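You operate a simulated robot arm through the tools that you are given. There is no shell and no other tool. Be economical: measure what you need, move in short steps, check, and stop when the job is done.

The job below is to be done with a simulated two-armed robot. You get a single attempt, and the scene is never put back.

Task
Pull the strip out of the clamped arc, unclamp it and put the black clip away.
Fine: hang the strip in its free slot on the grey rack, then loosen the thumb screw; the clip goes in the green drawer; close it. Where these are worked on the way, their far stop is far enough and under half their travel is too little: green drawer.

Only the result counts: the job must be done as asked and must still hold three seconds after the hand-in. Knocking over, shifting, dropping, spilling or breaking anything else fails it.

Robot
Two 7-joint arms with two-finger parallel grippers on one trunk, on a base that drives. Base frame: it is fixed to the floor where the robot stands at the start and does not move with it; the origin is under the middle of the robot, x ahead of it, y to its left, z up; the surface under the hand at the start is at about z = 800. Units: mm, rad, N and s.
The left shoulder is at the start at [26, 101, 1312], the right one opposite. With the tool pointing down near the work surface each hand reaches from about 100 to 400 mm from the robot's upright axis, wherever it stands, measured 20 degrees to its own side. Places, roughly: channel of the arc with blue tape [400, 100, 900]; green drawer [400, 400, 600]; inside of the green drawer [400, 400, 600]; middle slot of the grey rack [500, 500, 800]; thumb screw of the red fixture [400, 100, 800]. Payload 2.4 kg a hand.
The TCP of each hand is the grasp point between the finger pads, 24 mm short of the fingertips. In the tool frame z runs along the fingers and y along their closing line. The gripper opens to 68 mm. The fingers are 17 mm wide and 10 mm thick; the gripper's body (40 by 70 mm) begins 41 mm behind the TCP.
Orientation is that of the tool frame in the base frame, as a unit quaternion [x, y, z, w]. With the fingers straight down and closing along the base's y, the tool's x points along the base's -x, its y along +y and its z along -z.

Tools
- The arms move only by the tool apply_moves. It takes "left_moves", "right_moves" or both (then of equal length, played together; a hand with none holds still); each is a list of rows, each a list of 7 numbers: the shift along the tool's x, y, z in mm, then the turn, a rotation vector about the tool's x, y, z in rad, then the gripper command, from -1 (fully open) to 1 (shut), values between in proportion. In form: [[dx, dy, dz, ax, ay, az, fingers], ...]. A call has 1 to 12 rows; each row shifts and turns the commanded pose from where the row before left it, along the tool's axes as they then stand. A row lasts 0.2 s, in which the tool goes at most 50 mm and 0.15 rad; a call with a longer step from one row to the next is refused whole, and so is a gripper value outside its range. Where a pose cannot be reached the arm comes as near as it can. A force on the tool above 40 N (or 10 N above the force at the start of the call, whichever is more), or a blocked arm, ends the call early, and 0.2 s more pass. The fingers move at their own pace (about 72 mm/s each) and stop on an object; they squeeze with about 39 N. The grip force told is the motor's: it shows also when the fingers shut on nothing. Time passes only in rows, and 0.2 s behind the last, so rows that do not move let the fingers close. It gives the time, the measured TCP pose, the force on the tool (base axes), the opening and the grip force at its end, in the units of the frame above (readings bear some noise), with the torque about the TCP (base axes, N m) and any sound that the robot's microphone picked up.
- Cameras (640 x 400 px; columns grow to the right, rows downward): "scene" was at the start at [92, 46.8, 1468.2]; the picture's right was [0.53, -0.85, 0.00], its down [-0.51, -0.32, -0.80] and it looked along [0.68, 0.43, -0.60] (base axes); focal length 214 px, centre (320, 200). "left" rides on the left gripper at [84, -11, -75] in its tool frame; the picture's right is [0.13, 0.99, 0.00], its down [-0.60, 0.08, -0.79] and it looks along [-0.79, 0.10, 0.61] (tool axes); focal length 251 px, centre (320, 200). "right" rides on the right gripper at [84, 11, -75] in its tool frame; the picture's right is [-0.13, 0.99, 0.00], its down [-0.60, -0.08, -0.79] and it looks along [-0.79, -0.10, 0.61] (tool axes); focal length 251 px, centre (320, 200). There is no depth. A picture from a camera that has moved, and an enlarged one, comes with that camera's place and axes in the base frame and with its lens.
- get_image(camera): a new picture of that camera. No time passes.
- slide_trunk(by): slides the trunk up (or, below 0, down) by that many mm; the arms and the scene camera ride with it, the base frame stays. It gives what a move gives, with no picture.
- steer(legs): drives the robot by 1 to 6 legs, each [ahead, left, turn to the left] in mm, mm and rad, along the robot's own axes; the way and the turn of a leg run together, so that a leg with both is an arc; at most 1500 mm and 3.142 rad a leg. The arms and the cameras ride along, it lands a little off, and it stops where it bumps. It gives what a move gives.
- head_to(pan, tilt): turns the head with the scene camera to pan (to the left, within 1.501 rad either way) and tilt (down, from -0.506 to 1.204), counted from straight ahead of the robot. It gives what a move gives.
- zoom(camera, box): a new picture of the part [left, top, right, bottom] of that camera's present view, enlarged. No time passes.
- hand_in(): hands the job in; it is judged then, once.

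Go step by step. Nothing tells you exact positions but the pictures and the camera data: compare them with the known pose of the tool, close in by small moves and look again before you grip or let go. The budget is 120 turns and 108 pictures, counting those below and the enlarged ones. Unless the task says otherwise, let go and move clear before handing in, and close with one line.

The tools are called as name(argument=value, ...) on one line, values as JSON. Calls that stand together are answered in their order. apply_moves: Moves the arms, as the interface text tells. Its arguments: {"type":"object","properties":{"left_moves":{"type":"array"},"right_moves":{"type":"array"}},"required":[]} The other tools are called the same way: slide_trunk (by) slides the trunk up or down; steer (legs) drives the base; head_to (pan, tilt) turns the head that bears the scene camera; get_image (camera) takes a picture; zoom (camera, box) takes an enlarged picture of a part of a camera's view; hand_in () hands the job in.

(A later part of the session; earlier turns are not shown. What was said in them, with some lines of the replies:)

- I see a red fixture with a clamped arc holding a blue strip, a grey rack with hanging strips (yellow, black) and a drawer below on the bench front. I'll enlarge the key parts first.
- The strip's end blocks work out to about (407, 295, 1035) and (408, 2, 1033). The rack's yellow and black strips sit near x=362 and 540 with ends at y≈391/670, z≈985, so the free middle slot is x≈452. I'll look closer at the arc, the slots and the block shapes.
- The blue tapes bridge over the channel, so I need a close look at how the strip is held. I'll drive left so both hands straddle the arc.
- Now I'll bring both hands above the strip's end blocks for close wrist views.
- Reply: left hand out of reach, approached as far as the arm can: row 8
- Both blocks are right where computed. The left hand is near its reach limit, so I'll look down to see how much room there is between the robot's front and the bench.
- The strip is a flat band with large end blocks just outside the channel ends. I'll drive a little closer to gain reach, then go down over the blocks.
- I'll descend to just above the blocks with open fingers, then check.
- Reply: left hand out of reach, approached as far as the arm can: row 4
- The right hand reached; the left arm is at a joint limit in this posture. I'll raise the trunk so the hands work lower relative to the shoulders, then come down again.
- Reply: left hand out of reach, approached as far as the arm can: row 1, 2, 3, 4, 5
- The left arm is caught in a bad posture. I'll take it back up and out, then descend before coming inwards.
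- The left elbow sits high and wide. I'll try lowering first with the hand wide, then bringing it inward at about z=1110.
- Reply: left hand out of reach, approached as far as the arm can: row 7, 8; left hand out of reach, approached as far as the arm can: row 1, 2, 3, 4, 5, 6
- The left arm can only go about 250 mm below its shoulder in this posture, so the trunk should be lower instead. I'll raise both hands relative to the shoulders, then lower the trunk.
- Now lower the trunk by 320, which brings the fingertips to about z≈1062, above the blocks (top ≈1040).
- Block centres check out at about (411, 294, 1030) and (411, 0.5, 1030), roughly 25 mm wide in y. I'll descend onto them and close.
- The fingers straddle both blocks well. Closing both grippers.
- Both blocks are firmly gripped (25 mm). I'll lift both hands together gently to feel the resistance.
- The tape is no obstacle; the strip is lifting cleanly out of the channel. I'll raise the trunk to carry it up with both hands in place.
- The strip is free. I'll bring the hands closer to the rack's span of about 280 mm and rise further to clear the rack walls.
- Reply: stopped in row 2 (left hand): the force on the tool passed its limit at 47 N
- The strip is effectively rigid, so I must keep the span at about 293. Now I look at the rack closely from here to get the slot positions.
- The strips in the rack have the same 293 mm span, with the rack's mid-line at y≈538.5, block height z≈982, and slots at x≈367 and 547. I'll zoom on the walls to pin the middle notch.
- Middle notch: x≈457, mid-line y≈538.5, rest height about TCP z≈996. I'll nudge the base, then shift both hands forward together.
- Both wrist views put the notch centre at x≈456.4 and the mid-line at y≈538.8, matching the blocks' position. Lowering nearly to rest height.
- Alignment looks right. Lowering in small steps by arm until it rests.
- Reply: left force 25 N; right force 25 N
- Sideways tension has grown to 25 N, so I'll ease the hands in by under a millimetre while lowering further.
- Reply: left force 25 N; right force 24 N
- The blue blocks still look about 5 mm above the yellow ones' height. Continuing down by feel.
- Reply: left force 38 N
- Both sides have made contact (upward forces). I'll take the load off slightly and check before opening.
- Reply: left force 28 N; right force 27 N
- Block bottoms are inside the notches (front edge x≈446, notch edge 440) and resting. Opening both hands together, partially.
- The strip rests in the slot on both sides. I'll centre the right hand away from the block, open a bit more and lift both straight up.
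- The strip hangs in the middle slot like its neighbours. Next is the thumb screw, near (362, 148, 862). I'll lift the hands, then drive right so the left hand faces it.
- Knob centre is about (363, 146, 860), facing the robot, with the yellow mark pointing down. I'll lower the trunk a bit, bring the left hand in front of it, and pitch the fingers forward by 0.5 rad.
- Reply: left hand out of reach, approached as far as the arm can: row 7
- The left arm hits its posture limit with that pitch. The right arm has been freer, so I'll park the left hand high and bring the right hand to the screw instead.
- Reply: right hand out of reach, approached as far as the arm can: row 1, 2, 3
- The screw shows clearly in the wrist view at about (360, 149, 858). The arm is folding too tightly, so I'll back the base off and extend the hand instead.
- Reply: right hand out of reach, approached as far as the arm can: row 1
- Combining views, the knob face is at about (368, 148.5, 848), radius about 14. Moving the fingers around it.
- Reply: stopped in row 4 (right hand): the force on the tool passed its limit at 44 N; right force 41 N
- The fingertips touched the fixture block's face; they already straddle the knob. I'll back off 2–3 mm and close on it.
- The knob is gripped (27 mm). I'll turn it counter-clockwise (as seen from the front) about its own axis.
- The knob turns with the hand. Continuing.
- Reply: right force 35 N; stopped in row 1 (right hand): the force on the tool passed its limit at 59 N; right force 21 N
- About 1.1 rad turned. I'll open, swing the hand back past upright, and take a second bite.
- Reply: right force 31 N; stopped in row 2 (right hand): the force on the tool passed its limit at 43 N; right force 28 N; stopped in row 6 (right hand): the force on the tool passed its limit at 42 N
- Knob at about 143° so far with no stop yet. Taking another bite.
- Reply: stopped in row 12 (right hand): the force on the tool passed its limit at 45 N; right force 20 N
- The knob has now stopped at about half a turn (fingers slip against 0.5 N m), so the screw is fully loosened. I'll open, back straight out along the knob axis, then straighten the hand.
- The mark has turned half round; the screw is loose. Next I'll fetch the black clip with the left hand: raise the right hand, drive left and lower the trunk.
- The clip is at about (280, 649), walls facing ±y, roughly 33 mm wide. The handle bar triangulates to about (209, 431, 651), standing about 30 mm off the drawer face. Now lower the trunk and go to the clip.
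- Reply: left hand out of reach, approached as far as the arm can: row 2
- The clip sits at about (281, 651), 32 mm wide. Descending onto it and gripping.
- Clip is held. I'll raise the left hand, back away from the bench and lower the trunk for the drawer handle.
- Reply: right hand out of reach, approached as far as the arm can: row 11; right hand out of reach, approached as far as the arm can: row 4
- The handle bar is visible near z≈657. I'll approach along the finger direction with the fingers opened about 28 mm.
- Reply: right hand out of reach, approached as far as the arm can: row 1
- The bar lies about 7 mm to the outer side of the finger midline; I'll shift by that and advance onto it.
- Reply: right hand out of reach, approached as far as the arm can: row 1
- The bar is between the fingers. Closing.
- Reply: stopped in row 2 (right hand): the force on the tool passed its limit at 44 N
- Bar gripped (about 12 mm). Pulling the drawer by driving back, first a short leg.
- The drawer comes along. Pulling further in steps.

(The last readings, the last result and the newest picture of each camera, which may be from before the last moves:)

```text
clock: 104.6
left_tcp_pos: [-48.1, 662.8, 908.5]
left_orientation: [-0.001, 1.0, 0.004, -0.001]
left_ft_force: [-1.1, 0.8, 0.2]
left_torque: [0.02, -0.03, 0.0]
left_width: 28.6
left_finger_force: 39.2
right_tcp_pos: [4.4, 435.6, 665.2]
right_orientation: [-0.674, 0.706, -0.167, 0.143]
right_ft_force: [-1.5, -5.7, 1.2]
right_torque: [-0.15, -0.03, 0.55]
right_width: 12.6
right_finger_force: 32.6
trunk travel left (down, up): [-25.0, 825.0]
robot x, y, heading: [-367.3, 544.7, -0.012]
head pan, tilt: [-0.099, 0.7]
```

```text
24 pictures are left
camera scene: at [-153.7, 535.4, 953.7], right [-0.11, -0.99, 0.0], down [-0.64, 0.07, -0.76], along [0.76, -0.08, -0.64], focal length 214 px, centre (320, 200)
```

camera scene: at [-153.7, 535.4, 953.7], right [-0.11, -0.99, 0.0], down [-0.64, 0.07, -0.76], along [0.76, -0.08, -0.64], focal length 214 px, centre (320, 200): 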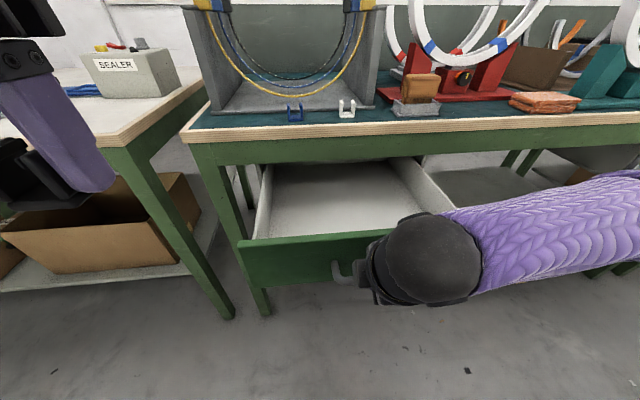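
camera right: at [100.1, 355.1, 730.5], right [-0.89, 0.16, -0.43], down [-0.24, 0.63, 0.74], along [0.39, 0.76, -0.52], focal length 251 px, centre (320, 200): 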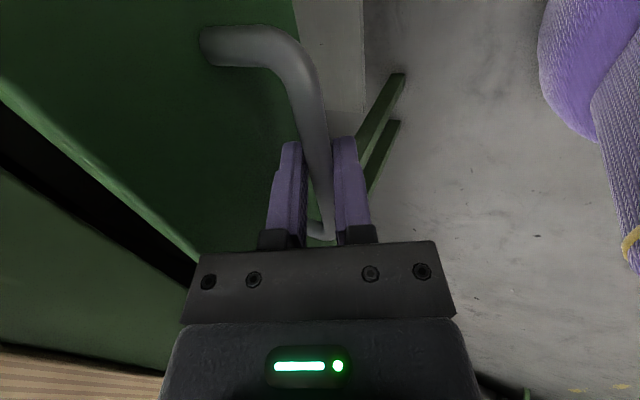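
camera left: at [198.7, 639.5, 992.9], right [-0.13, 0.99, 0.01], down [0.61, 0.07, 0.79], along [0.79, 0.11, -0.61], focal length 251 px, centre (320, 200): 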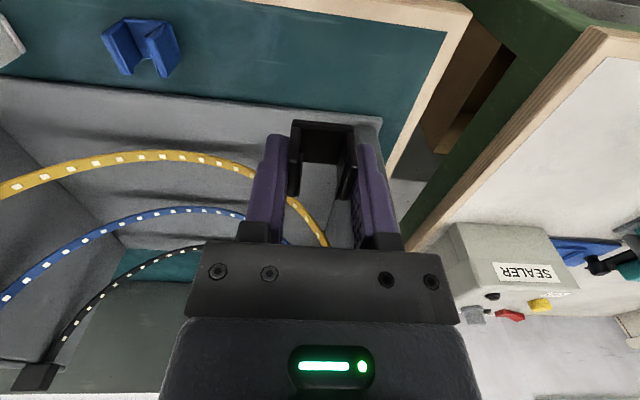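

The drawer is open about 200 mm. To be sure of passing half its travel, I'll pull a little more.

steer(legs=[[-40, 0, 0]])

```text
clock: 105.5
left_tcp_pos: [-88.0, 664.1, 907.7]
left_orientation: [-0.001, 1.0, 0.004, 0.0]
left_ft_force: [-0.8, -0.4, -0.3]
left_torque: [0.01, 0.03, -0.06]
left_width: 28.7
left_finger_force: 39.0
right_tcp_pos: [-35.7, 435.4, 666.1]
right_orientation: [-0.674, 0.705, -0.166, 0.141]
right_ft_force: [-3.4, -13.1, 4.9]
right_torque: [-0.75, 0.01, 0.33]
right_width: 12.1
right_finger_force: 32.2
trunk travel left (down, up): [-25.0, 825.0]
robot x, y, heading: [-405.7, 544.9, -0.005]
head pan, tilt: [-0.099, 0.7]
```

steer(legs=[[-50, 0, 0]])

zoom(camera="scene", box=[180, 80, 500, 300])

```text
clock: 106.4
left_tcp_pos: [-137.8, 663.5, 907.8]
left_orientation: [0.0, 1.0, 0.003, 0.0]
left_ft_force: [-0.7, -0.5, -0.4]
left_torque: [0.01, -0.03, 0.03]
left_width: 28.6
left_finger_force: 38.9
right_tcp_pos: [-86.6, 434.7, 666.1]
right_orientation: [-0.675, 0.705, -0.167, 0.141]
right_ft_force: [-3.3, -5.4, 4.0]
right_torque: [-0.35, -0.01, 0.48]
right_width: 12.4
right_finger_force: 32.9
trunk travel left (down, up): [-25.0, 825.0]
robot x, y, heading: [-455.1, 546.6, -0.006]
head pan, tilt: [-0.099, 0.7]
```

```text
1.82 times, centred on (340, 190) of scene
camera zoom: at [-243.9, 535.7, 953.8], right [-0.11, -0.99, 0.0], down [-0.64, 0.07, -0.76], along [0.76, -0.08, -0.64], focal length 390 px, centre (284, 218)
```

zoom: 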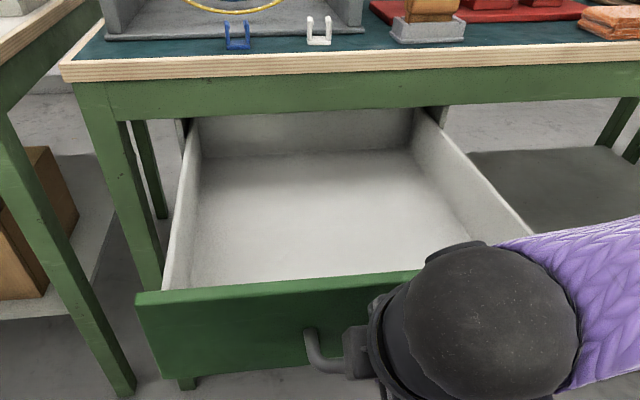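

The drawer is open about 290 mm, practically its full depth. I'll release the handle, back the right hand off upward, then shift the robot so the left hand is over the drawer.

apply_moves(right_moves=[[0, 0, 0, 0, 0, 0, 0.1], [0, 0, 0, 0, 0, 0, 0.1], [0, 0, -25, 0, 0, 0, 0.1], [0, 0, -40, 0, 0, 0, 0.1], [0, 0, -40, 0, 0, 0, 0.1], [0, 0, -40, 0, 0, 0, 0.1]])

zoom(camera="scene", box=[180, 80, 500, 300])

```text
clock: 107.8
left_tcp_pos: [-137.9, 663.6, 907.7]
left_orientation: [0.0, 1.0, 0.004, -0.001]
left_ft_force: [0.0, 0.2, 0.4]
left_torque: [0.02, 0.0, 0.0]
left_width: 28.5
left_finger_force: 39.2
right_tcp_pos: [-148.2, 442.0, 797.6]
right_orientation: [-0.674, 0.706, -0.167, 0.14]
right_ft_force: [0.3, -0.3, -0.5]
right_torque: [-0.01, -0.02, -0.03]
right_width: 30.8
right_finger_force: 0.0
trunk travel left (down, up): [-25.0, 825.0]
robot x, y, heading: [-458.2, 544.2, -0.006]
head pan, tilt: [-0.099, 0.7]
```

```text
1.82 times, centred on (340, 190) of scene
camera zoom: at [-243.5, 536.0, 953.7], right [-0.11, -0.99, 0.0], down [-0.64, 0.07, -0.76], along [0.76, -0.08, -0.64], focal length 390 px, centre (284, 218)
```

zoom: 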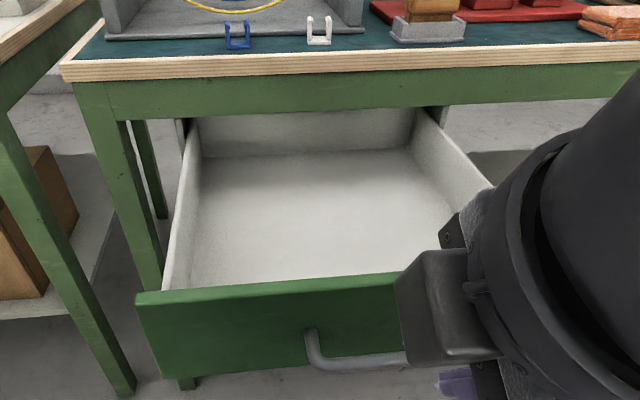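

steer(legs=[[0, -195, 0], [120, 0, 0]])

apply_moves(left_moves=[[-20, 0, 20, 0, 0, 0, 0.5], [-20, 0, 30, 0, 0, 0, 0.5], [-20, 0, 30, 0, 0, 0, 0.5], [0, 0, 40, 0, 0, 0, 0.5], [0, 0, 40, 0, 0, 0, 0.5]])

get_image(camera="left")

head_to(pan=0.25, tilt=0.7)

get_image(camera="scene")

```text
clock: 110.2
left_tcp_pos: [-18.9, 469.9, 908.1]
left_orientation: [0.001, 1.0, 0.004, 0.0]
left_ft_force: [-1.3, -0.1, -0.6]
left_torque: [0.01, 0.0, 0.04]
left_width: 28.6
left_finger_force: 38.5
right_tcp_pos: [-29.6, 248.7, 794.9]
right_orientation: [-0.673, 0.707, -0.167, 0.141]
right_ft_force: [-0.8, 0.1, 0.3]
right_torque: [0.02, 0.03, -0.02]
right_width: 30.8
right_finger_force: 0.1
trunk travel left (down, up): [-25.0, 825.0]
robot x, y, heading: [-335.5, 354.7, -0.012]
head pan, tilt: [-0.099, 0.7]
```

```text
clock: 111.4
left_tcp_pos: [43.7, 472.1, 747.5]
left_orientation: [0.001, 1.0, 0.004, 0.0]
left_ft_force: [-0.9, -0.6, 0.1]
left_torque: [0.02, 0.01, 0.04]
left_width: 28.7
left_finger_force: 39.6
right_tcp_pos: [-28.8, 248.2, 796.0]
right_orientation: [-0.673, 0.706, -0.167, 0.141]
right_ft_force: [-0.9, 0.2, -1.0]
right_torque: [0.0, 0.0, -0.01]
right_width: 30.5
right_finger_force: 0.2
trunk travel left (down, up): [-25.0, 825.0]
robot x, y, heading: [-338.5, 351.2, -0.01]
head pan, tilt: [-0.099, 0.7]
```

```text
21 pictures are left
camera left: at [-38.9, 460.1, 822.2], right [-0.13, 0.99, 0.01], down [0.61, 0.07, 0.79], along [0.79, 0.11, -0.61], focal length 251 px, centre (320, 200)
```

left: 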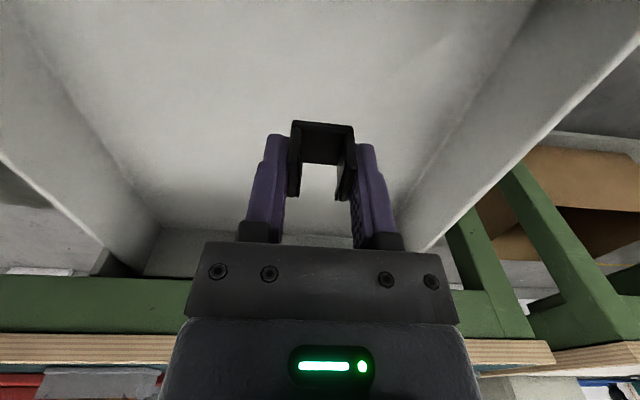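

```text
clock: 112.3
left_tcp_pos: [44.6, 470.9, 748.8]
left_orientation: [0.001, 1.0, 0.005, -0.001]
left_ft_force: [-0.4, 0.4, -0.2]
left_torque: [-0.01, 0.01, 0.02]
left_width: 28.8
left_finger_force: 38.7
right_tcp_pos: [-28.5, 246.8, 795.8]
right_orientation: [-0.673, 0.706, -0.166, 0.141]
right_ft_force: [-1.0, 0.6, -0.9]
right_torque: [0.03, 0.01, 0.04]
right_width: 30.6
right_finger_force: 0.0
trunk travel left (down, up): [-25.0, 825.0]
robot x, y, heading: [-340.5, 352.7, -0.008]
head pan, tilt: [0.25, 0.7]
```

```text
20 pictures are left
camera scene: at [-126.0, 371.7, 953.6], right [0.24, -0.97, 0.0], down [-0.63, -0.15, -0.76], along [0.74, 0.18, -0.64], focal length 214 px, centre (320, 200)
```

scene: 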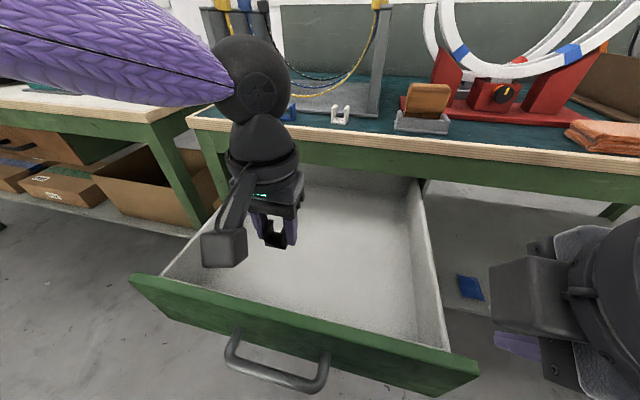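

The clip is over the drawer's interior. I'll move further in (so the wrist camera clears the front panel) and lower by feel.

apply_moves(left_moves=[[-15, -5, 0, 0, 0, 0, 0.5], [-15, -5, 0, 0, 0, 0, 0.5], [-15, -5, 0, 0, 0, 0, 0.5], [0, 0, 12, 0, 0, 0, 0.5], [0, 0, 12, 0, 0, 0, 0.5], [0, 0, 12, 0, 0, 0, 0.5]])

apply_moves(left_moves=[[0, 0, 6, 0, 0, 0, 0.5], [0, 0, 6, 0, 0, 0, 0.5], [0, 0, 6, 0, 0, 0, 0.5]])

get_image(camera="left")

zoom(camera="scene", box=[160, 170, 360, 300])

```text
clock: 113.7
left_tcp_pos: [89.3, 456.2, 711.7]
left_orientation: [0.001, 1.0, 0.005, 0.0]
left_ft_force: [-0.3, 1.3, -0.8]
left_torque: [0.01, -0.01, -0.03]
left_width: 29.0
left_finger_force: 38.7
right_tcp_pos: [-29.2, 248.0, 796.2]
right_orientation: [-0.673, 0.706, -0.167, 0.141]
right_ft_force: [-0.2, -0.4, -0.7]
right_torque: [-0.01, -0.03, -0.02]
right_width: 30.8
right_finger_force: 0.0
trunk travel left (down, up): [-25.0, 825.0]
robot x, y, heading: [-337.7, 346.2, -0.011]
head pan, tilt: [0.25, 0.7]
```

```text
clock: 114.5
left_tcp_pos: [87.2, 456.0, 692.9]
left_orientation: [0.001, 1.0, 0.005, 0.0]
left_ft_force: [-0.4, -0.5, -0.6]
left_torque: [0.02, 0.01, 0.0]
left_width: 28.7
left_finger_force: 38.8
right_tcp_pos: [-28.4, 248.8, 796.2]
right_orientation: [-0.673, 0.707, -0.167, 0.141]
right_ft_force: [-0.1, 0.8, 0.8]
right_torque: [0.02, -0.02, -0.03]
right_width: 30.6
right_finger_force: 0.1
trunk travel left (down, up): [-25.0, 825.0]
robot x, y, heading: [-339.0, 354.3, -0.012]
head pan, tilt: [0.25, 0.7]
```

```text
19 pictures are left
camera left: at [3.6, 444.7, 768.3], right [-0.13, 0.99, 0.01], down [0.6, 0.07, 0.79], along [0.79, 0.11, -0.61], focal length 251 px, centre (320, 200)
```

left: 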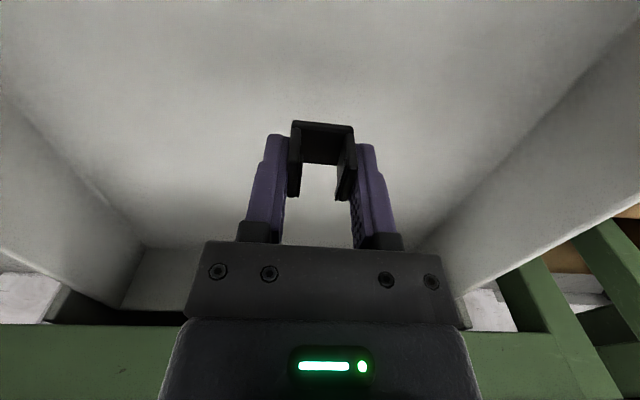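

```text
3.08 times, centred on (260, 235) of scene
camera zoom: at [-126.0, 371.7, 953.6], right [0.24, -0.97, 0.0], down [-0.63, -0.15, -0.76], along [0.74, 0.18, -0.64], focal length 660 px, centre (505, 92)
```

zoom: 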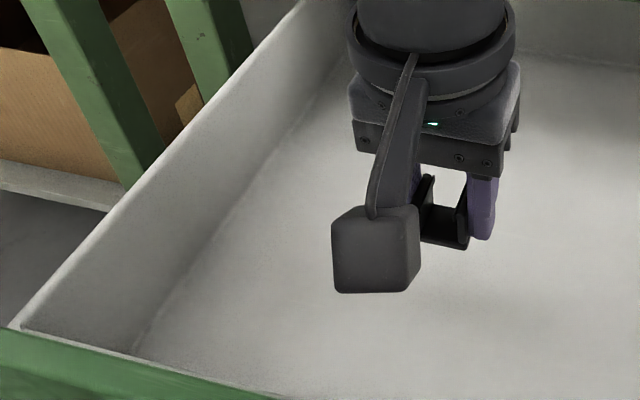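

Still above the floor. Continuing down in small steps until contact.

apply_moves(left_moves=[[0, 0, 5, 0, 0, 0, 0.5], [0, 0, 5, 0, 0, 0, 0.5], [0, 0, 5, 0, 0, 0, 0.5], [0, 0, 5, 0, 0, 0, 0.5], [0, 0, 4, 0, 0, 0, 0.5]])

apply_moves(left_moves=[[0, 0, 3, 0, 0, 0, 0.5], [0, 0, 3, 0, 0, 0, 0.5], [0, 0, 3, 0, 0, 0, 0.5], [0, 0, 3, 0, 0, 0, 0.5]])

```text
clock: 115.7
left_tcp_pos: [87.0, 454.8, 670.6]
left_orientation: [0.001, 1.0, 0.004, -0.001]
left_ft_force: [0.1, -0.2, -0.5]
left_torque: [0.01, 0.01, -0.03]
left_width: 29.0
left_finger_force: 39.2
right_tcp_pos: [-28.2, 248.8, 795.9]
right_orientation: [-0.674, 0.706, -0.167, 0.14]
right_ft_force: [-0.8, -0.5, -1.0]
right_torque: [-0.02, -0.03, 0.04]
right_width: 30.9
right_finger_force: 0.0
trunk travel left (down, up): [-25.0, 825.0]
robot x, y, heading: [-336.9, 349.3, -0.012]
head pan, tilt: [0.25, 0.7]
```

```text
clock: 116.7
left_tcp_pos: [86.6, 457.2, 656.5]
left_orientation: [0.002, 1.0, 0.004, -0.001]
left_ft_force: [-0.2, -0.3, 0.0]
left_torque: [-0.01, 0.0, 0.04]
left_width: 28.6
left_finger_force: 39.1
right_tcp_pos: [-27.9, 248.2, 796.5]
right_orientation: [-0.673, 0.706, -0.167, 0.14]
right_ft_force: [0.2, 0.7, -0.4]
right_torque: [0.0, 0.01, -0.01]
right_width: 30.7
right_finger_force: 0.0
trunk travel left (down, up): [-25.0, 825.0]
robot x, y, heading: [-341.7, 356.5, -0.008]
head pan, tilt: [0.25, 0.7]
```

apply_moves(left_moves=[[0, 0, 3, 0, 0, 0, 0.5], [0, 0, 3, 0, 0, 0, 0.5], [0, 0, 3, 0, 0, 0, 0.5], [0, 0, 3, 0, 0, 0, 0.5], [0, 0, 3, 0, 0, 0, 0.5], [0, 0, 3, 0, 0, 0, 0.5]])

get_image(camera="left")

```text
clock: 118.0
left_tcp_pos: [89.2, 456.6, 644.7]
left_orientation: [0.0, 1.0, 0.003, 0.004]
left_ft_force: [1.1, 2.3, 22.4]
left_torque: [0.02, 0.06, -0.01]
left_width: 28.9
left_finger_force: 38.9
right_tcp_pos: [-29.0, 249.2, 796.2]
right_orientation: [-0.674, 0.706, -0.168, 0.141]
right_ft_force: [-0.7, 0.6, 0.9]
right_torque: [-0.01, -0.01, -0.01]
right_width: 30.8
right_finger_force: 0.0
trunk travel left (down, up): [-25.0, 825.0]
robot x, y, heading: [-338.7, 352.5, -0.004]
head pan, tilt: [0.25, 0.7]
stopped in row 6 (left hand): the force on the tool passed its limit at 50 N (the readings are from after the stop); the commanded pose is now the measured one
```

```text
17 pictures are left
camera left: at [3.8, 445.5, 718.0], right [-0.13, 0.99, 0.0], down [0.6, 0.08, 0.8], along [0.79, 0.11, -0.6], focal length 251 px, centre (320, 200)
```

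left: 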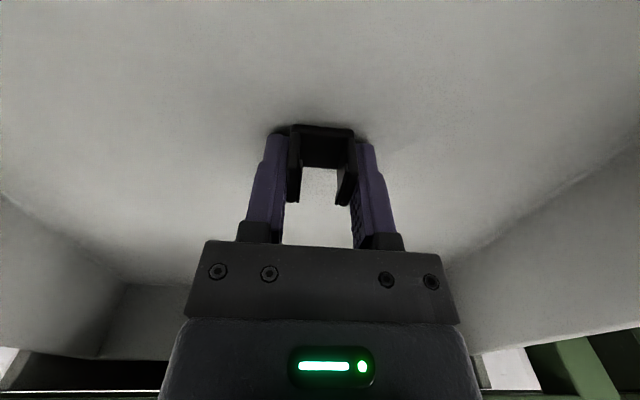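

The clip touches the drawer floor. I'll raise a millimetre, open, and lift out.

apply_moves(left_moves=[[0, 0, -1, 0, 0, 0, 0.5], [0, 0, 0, 0, 0, 0, -0.6], [0, 0, 0, 0, 0, 0, -0.6], [0, 0, -15, 0, 0, 0, -0.6], [0, 0, -35, 0, 0, 0, -0.6], [0, 0, -40, 0, 0, 0, -0.6], [0, 0, -40, 0, 0, 0, -0.6], [0, 0, -40, 0, 0, 0, -0.6]])

get_image(camera="left")

```text
clock: 119.8
left_tcp_pos: [88.5, 456.6, 813.8]
left_orientation: [0.0, 1.0, 0.003, 0.002]
left_ft_force: [0.9, 1.0, 0.6]
left_torque: [0.02, 0.0, 0.01]
left_width: 54.4
left_finger_force: 0.0
right_tcp_pos: [-28.0, 248.4, 796.3]
right_orientation: [-0.673, 0.706, -0.168, 0.141]
right_ft_force: [0.0, -0.9, -0.8]
right_torque: [-0.03, 0.0, 0.02]
right_width: 30.8
right_finger_force: 0.1
trunk travel left (down, up): [-25.0, 825.0]
robot x, y, heading: [-335.9, 351.4, -0.01]
head pan, tilt: [0.25, 0.7]
```

```text
16 pictures are left
camera left: at [4.9, 445.7, 888.4], right [-0.13, 0.99, 0.01], down [0.6, 0.07, 0.8], along [0.79, 0.11, -0.61], focal length 251 px, centre (320, 200)
```

left: 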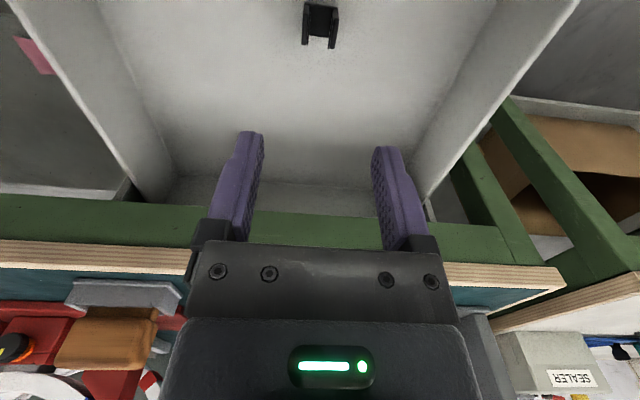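

The clip stands in the drawer. Now I'll go back to where the right hand released the handle, regrip it, and drive the drawer shut.

steer(legs=[[-120, 0, 0], [0, 193, 0.006]])

get_image(camera="right")

```text
clock: 122.2
left_tcp_pos: [-32.3, 656.0, 814.1]
left_orientation: [-0.001, 1.0, 0.002, 0.003]
left_ft_force: [-0.3, -0.3, -0.2]
left_torque: [-0.02, 0.02, -0.03]
left_width: 54.5
left_finger_force: 0.1
right_tcp_pos: [-147.9, 447.1, 796.3]
right_orientation: [-0.675, 0.705, -0.167, 0.141]
right_ft_force: [0.4, -0.4, 0.4]
right_torque: [0.0, -0.01, 0.02]
right_width: 30.6
right_finger_force: 0.1
trunk travel left (down, up): [-25.0, 825.0]
robot x, y, heading: [-457.4, 548.9, -0.008]
head pan, tilt: [0.25, 0.7]
```

```text
15 pictures are left
camera right: at [-193.3, 367.4, 861.3], right [-0.89, 0.16, -0.43], down [-0.24, 0.64, 0.74], along [0.39, 0.75, -0.53], focal length 251 px, centre (320, 200)
```

right: 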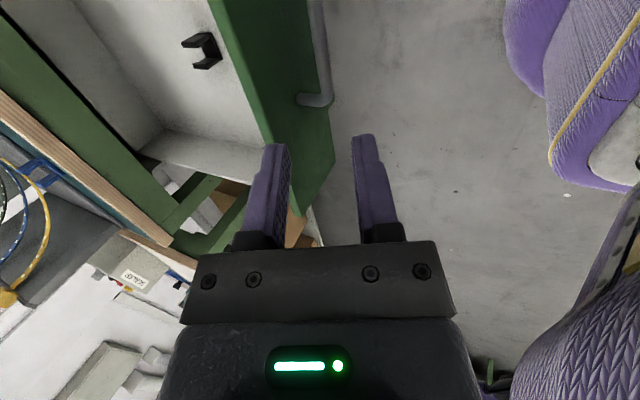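

The pose matches the release pose. Raising the left hand clear of the bench and advancing the right hand back onto the bar.

apply_moves(right_moves=[[0, 0, 40, 0, 0, 0, 0.1], [0, 0, 40, 0, 0, 0, 0.1], [0, 0, 35, 0, 0, 0, 0.1], [0, 0, 0, 0, 0, 0, 0.1]], left_moves=[[0, 0, -40, 0, 0, 0, -0.6], [0, 0, -40, 0, 0, 0, -0.6], [0, 0, -40, 0, 0, 0, -0.6], [0, 0, 0, 0, 0, 0, -0.6]])

get_image(camera="right")

```text
clock: 123.2
left_tcp_pos: [-59.5, 686.8, 900.8]
left_orientation: [-0.001, 1.0, 0.002, 0.003]
left_ft_force: [0.0, -0.2, -0.3]
left_torque: [0.0, 0.02, 0.0]
left_width: 54.2
left_finger_force: 0.1
left hand out of reach, approached as far as the arm can: row 1, 2, 3
right_tcp_pos: [-98.5, 440.8, 689.6]
right_orientation: [-0.675, 0.705, -0.167, 0.141]
right_ft_force: [0.4, 0.9, -0.4]
right_torque: [-0.01, 0.02, 0.01]
right_width: 30.9
right_finger_force: 0.0
trunk travel left (down, up): [-25.0, 825.0]
robot x, y, heading: [-456.1, 551.2, -0.003]
head pan, tilt: [0.25, 0.7]
```

```text
14 pictures are left
camera right: at [-145.3, 360.8, 755.3], right [-0.89, 0.16, -0.43], down [-0.24, 0.64, 0.74], along [0.39, 0.76, -0.53], focal length 251 px, centre (320, 200)
```

right: 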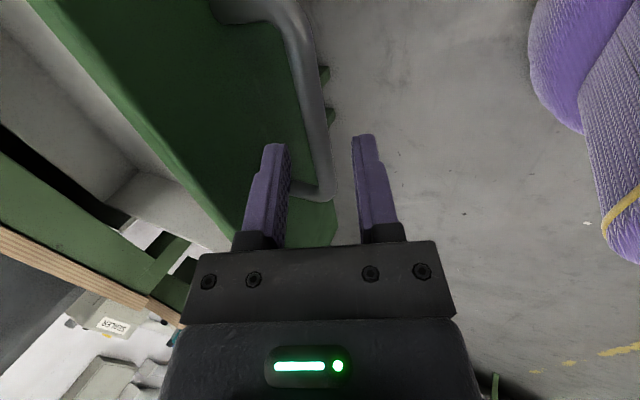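

apply_moves(right_moves=[[0, 0, 14, 0, 0, 0, 0.1], [0, 0, 13, 0, 0, 0, 0.1], [0, 0, 0, 0, 0, 0, 1], [0, 0, 0, 0, 0, 0, 1], [0, 0, 0, 0, 0, 0, 1]])

steer(legs=[[120, 0, 0]])

get_image(camera="right")

```text
clock: 124.5
left_tcp_pos: [-59.3, 685.7, 901.0]
left_orientation: [-0.002, 1.0, 0.003, 0.003]
left_ft_force: [-0.1, 0.6, 0.8]
left_torque: [-0.02, -0.01, -0.01]
left_width: 54.2
left_finger_force: 0.1
right_tcp_pos: [-88.5, 438.4, 666.0]
right_orientation: [-0.675, 0.704, -0.167, 0.142]
right_ft_force: [2.2, -1.8, 8.7]
right_torque: [-0.18, -0.06, 0.57]
right_width: 12.3
right_finger_force: 32.8
trunk travel left (down, up): [-25.0, 825.0]
robot x, y, heading: [-453.9, 552.6, -0.005]
head pan, tilt: [0.25, 0.7]
```

```text
clock: 125.7
left_tcp_pos: [60.8, 686.4, 900.6]
left_orientation: [-0.002, 1.0, 0.002, 0.003]
left_ft_force: [-0.4, 0.4, -0.1]
left_torque: [-0.01, 0.01, 0.0]
left_width: 54.2
left_finger_force: 0.1
right_tcp_pos: [32.5, 440.5, 665.4]
right_orientation: [-0.675, 0.704, -0.166, 0.141]
right_ft_force: [2.4, 10.6, 8.1]
right_torque: [0.01, -0.01, 0.67]
right_width: 12.4
right_finger_force: 32.0
trunk travel left (down, up): [-25.0, 825.0]
robot x, y, heading: [-336.8, 549.6, -0.003]
head pan, tilt: [0.25, 0.7]
```

```text
13 pictures are left
camera right: at [-12.7, 359.5, 731.4], right [-0.89, 0.16, -0.43], down [-0.24, 0.64, 0.74], along [0.39, 0.76, -0.53], focal length 251 px, centre (320, 200)
```

right: 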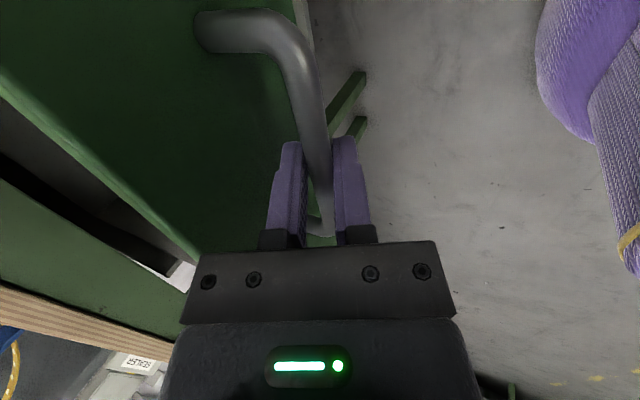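

The drawer follows. Gripped closed position was TCP x≈204, so about 172 mm remain.

steer(legs=[[140, 0, 0]])

steer(legs=[[35, 0, 0]])

get_image(camera="right")

```text
clock: 127.0
left_tcp_pos: [201.7, 686.1, 900.7]
left_orientation: [-0.002, 1.0, 0.001, 0.002]
left_ft_force: [0.1, 0.5, 0.3]
left_torque: [0.02, -0.03, -0.01]
left_width: 54.4
left_finger_force: 0.1
right_tcp_pos: [174.9, 440.3, 665.3]
right_orientation: [-0.676, 0.704, -0.167, 0.143]
right_ft_force: [2.2, 13.7, 2.3]
right_torque: [0.2, 0.0, 0.73]
right_width: 12.2
right_finger_force: 32.5
trunk travel left (down, up): [-25.0, 825.0]
robot x, y, heading: [-194.8, 549.1, -0.008]
head pan, tilt: [0.25, 0.7]
```

```text
clock: 128.0
left_tcp_pos: [235.5, 685.5, 900.5]
left_orientation: [-0.003, 1.0, 0.002, 0.003]
left_ft_force: [0.3, 0.0, 0.1]
left_torque: [-0.02, 0.02, 0.05]
left_width: 54.4
left_finger_force: 0.1
right_tcp_pos: [205.2, 440.0, 665.7]
right_orientation: [-0.678, 0.703, -0.164, 0.141]
right_ft_force: [0.0, -1.1, 3.7]
right_torque: [-0.34, -0.02, 0.51]
right_width: 12.1
right_finger_force: 32.7
trunk travel left (down, up): [-25.0, 825.0]
robot x, y, heading: [-163.2, 550.8, -0.006]
head pan, tilt: [0.25, 0.7]
stopped in leg 1: the force on the tool passed its limit at 48 N (the readings are from after the stop); the commanded pose is now the measured one
```

```text
12 pictures are left
camera right: at [160.1, 359.3, 731.2], right [-0.89, 0.16, -0.42], down [-0.24, 0.63, 0.74], along [0.38, 0.76, -0.53], focal length 251 px, centre (320, 200)
```

right: 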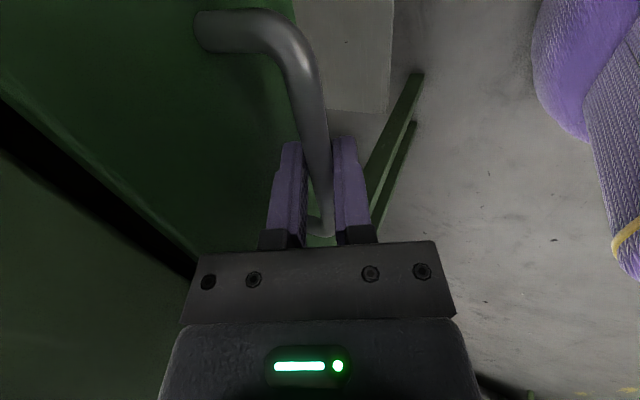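

The drawer hit its closed stop (48 N) at the same place it started. Releasing and backing the right hand off.

apply_moves(right_moves=[[0, 0, 0, 0, 0, 0, 0.18], [0, 0, 0, 0, 0, 0, 0.18], [0, 0, -15, 0, 0, 0, 0.18], [0, 0, -25, 0, 0, 0, 0.18], [0, 0, -40, 0, 0, 0, 0.18], [0, 0, -40, 0, 0, 0, 0.18], [0, 0, -25, 0, 0, 0, 0.18]])

steer(legs=[[-200, 0, 0]])

head_to(pan=-0.1, tilt=0.45)

get_image(camera="scene")

```text
clock: 129.6
left_tcp_pos: [234.5, 684.4, 900.0]
left_orientation: [-0.003, 1.0, 0.003, 0.002]
left_ft_force: [1.2, 0.1, 0.3]
left_torque: [0.0, 0.01, 0.05]
left_width: 54.3
left_finger_force: 0.2
right_tcp_pos: [142.8, 445.2, 797.4]
right_orientation: [-0.678, 0.703, -0.164, 0.14]
right_ft_force: [0.6, 0.1, 0.6]
right_torque: [0.01, 0.02, 0.01]
right_width: 27.8
right_finger_force: 0.1
trunk travel left (down, up): [-25.0, 825.0]
robot x, y, heading: [-161.5, 550.1, -0.007]
head pan, tilt: [0.25, 0.7]
```

```text
clock: 131.2
left_tcp_pos: [36.3, 685.6, 899.7]
left_orientation: [-0.001, 1.0, 0.003, 0.002]
left_ft_force: [0.1, 0.1, -0.6]
left_torque: [-0.03, -0.01, 0.04]
left_width: 54.6
left_finger_force: 0.1
right_tcp_pos: [-56.1, 445.0, 797.6]
right_orientation: [-0.677, 0.703, -0.164, 0.14]
right_ft_force: [0.0, 0.5, -1.0]
right_torque: [-0.02, -0.03, -0.03]
right_width: 28.0
right_finger_force: 0.2
trunk travel left (down, up): [-25.0, 825.0]
robot x, y, heading: [-360.9, 549.8, -0.007]
head pan, tilt: [0.25, 0.7]
```

```text
clock: 132.0
left_tcp_pos: [35.5, 684.1, 901.4]
left_orientation: [-0.002, 1.0, 0.003, 0.002]
left_ft_force: [-0.2, 0.6, 0.8]
left_torque: [0.03, -0.01, 0.01]
left_width: 54.4
left_finger_force: 0.1
right_tcp_pos: [-55.2, 445.7, 797.1]
right_orientation: [-0.677, 0.703, -0.165, 0.14]
right_ft_force: [-0.2, 1.0, -0.1]
right_torque: [0.01, 0.02, -0.02]
right_width: 27.8
right_finger_force: 0.2
trunk travel left (down, up): [-25.0, 825.0]
robot x, y, heading: [-357.3, 544.8, -0.008]
head pan, tilt: [-0.099, 0.45]
```

```text
11 pictures are left
camera scene: at [-141.2, 539.9, 975.8], right [-0.1, -0.99, 0.0], down [-0.43, 0.04, -0.9], along [0.9, -0.09, -0.44], focal length 214 px, centre (320, 200)
```

scene: 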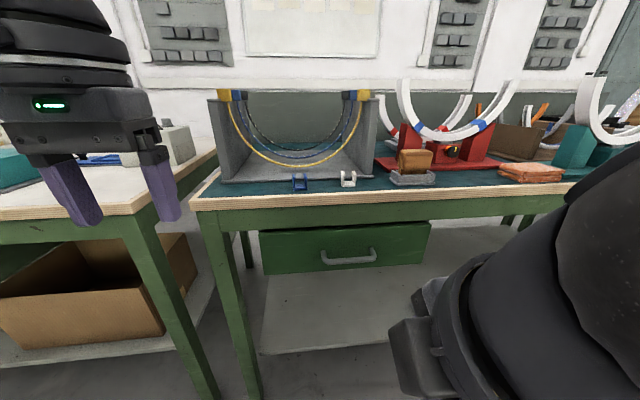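

zoom(camera="scene", box=[190, 190, 450, 290])

zoom(camera="scene", box=[195, 70, 395, 200])

zoom(camera="scene", box=[370, 70, 550, 190])

```text
2.46 times, centred on (320, 240) of scene
camera zoom: at [-141.2, 539.9, 975.8], right [-0.1, -0.99, 0.0], down [-0.43, 0.04, -0.9], along [0.9, -0.09, -0.44], focal length 528 px, centre (320, 102)
```

zoom: 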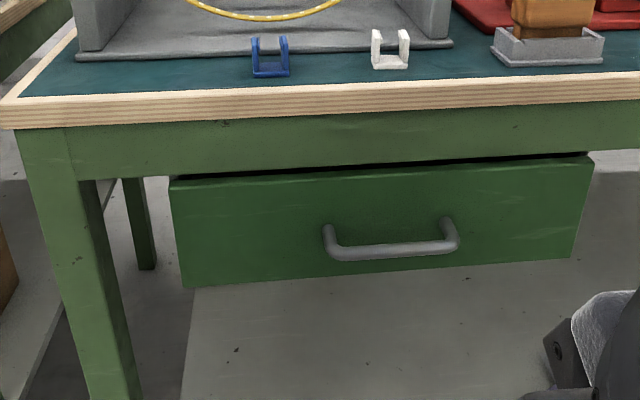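

```text
3.08 times, centred on (295, 135) of scene
camera zoom: at [-141.2, 539.9, 975.8], right [-0.1, -0.99, 0.0], down [-0.43, 0.04, -0.9], along [0.9, -0.09, -0.44], focal length 660 px, centre (397, 400)
```

zoom: 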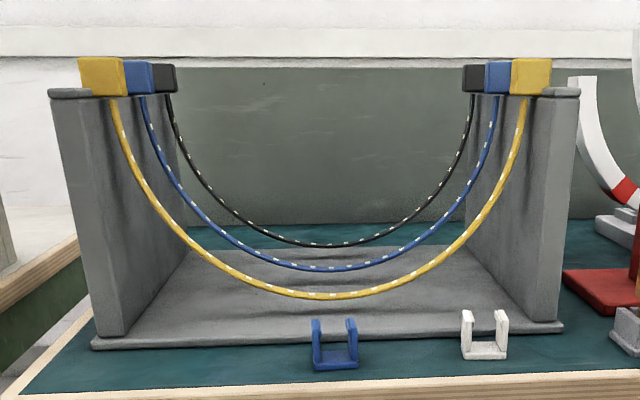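

```text
3.33 times, centred on (460, 130) of scene
camera zoom: at [-141.2, 539.9, 975.8], right [-0.1, -0.99, 0.0], down [-0.43, 0.04, -0.9], along [0.9, -0.09, -0.44], focal length 715 px, centre (-147, 433)
```

zoom: 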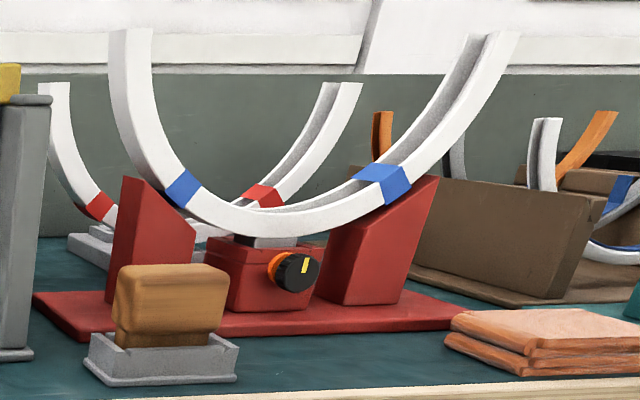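

Final views show the blue strip seated in the middle slot, the screw half a turn loose with its orange ring exposed, and the drawer shut with the black clip inside. Both hands are clear.

hand_in()

```text
The job is handed in.
```

The job is handed in: the strip hangs in the middle rack slot, the thumb screw is loosened to its stop, and the black clip is in the closed green drawer.
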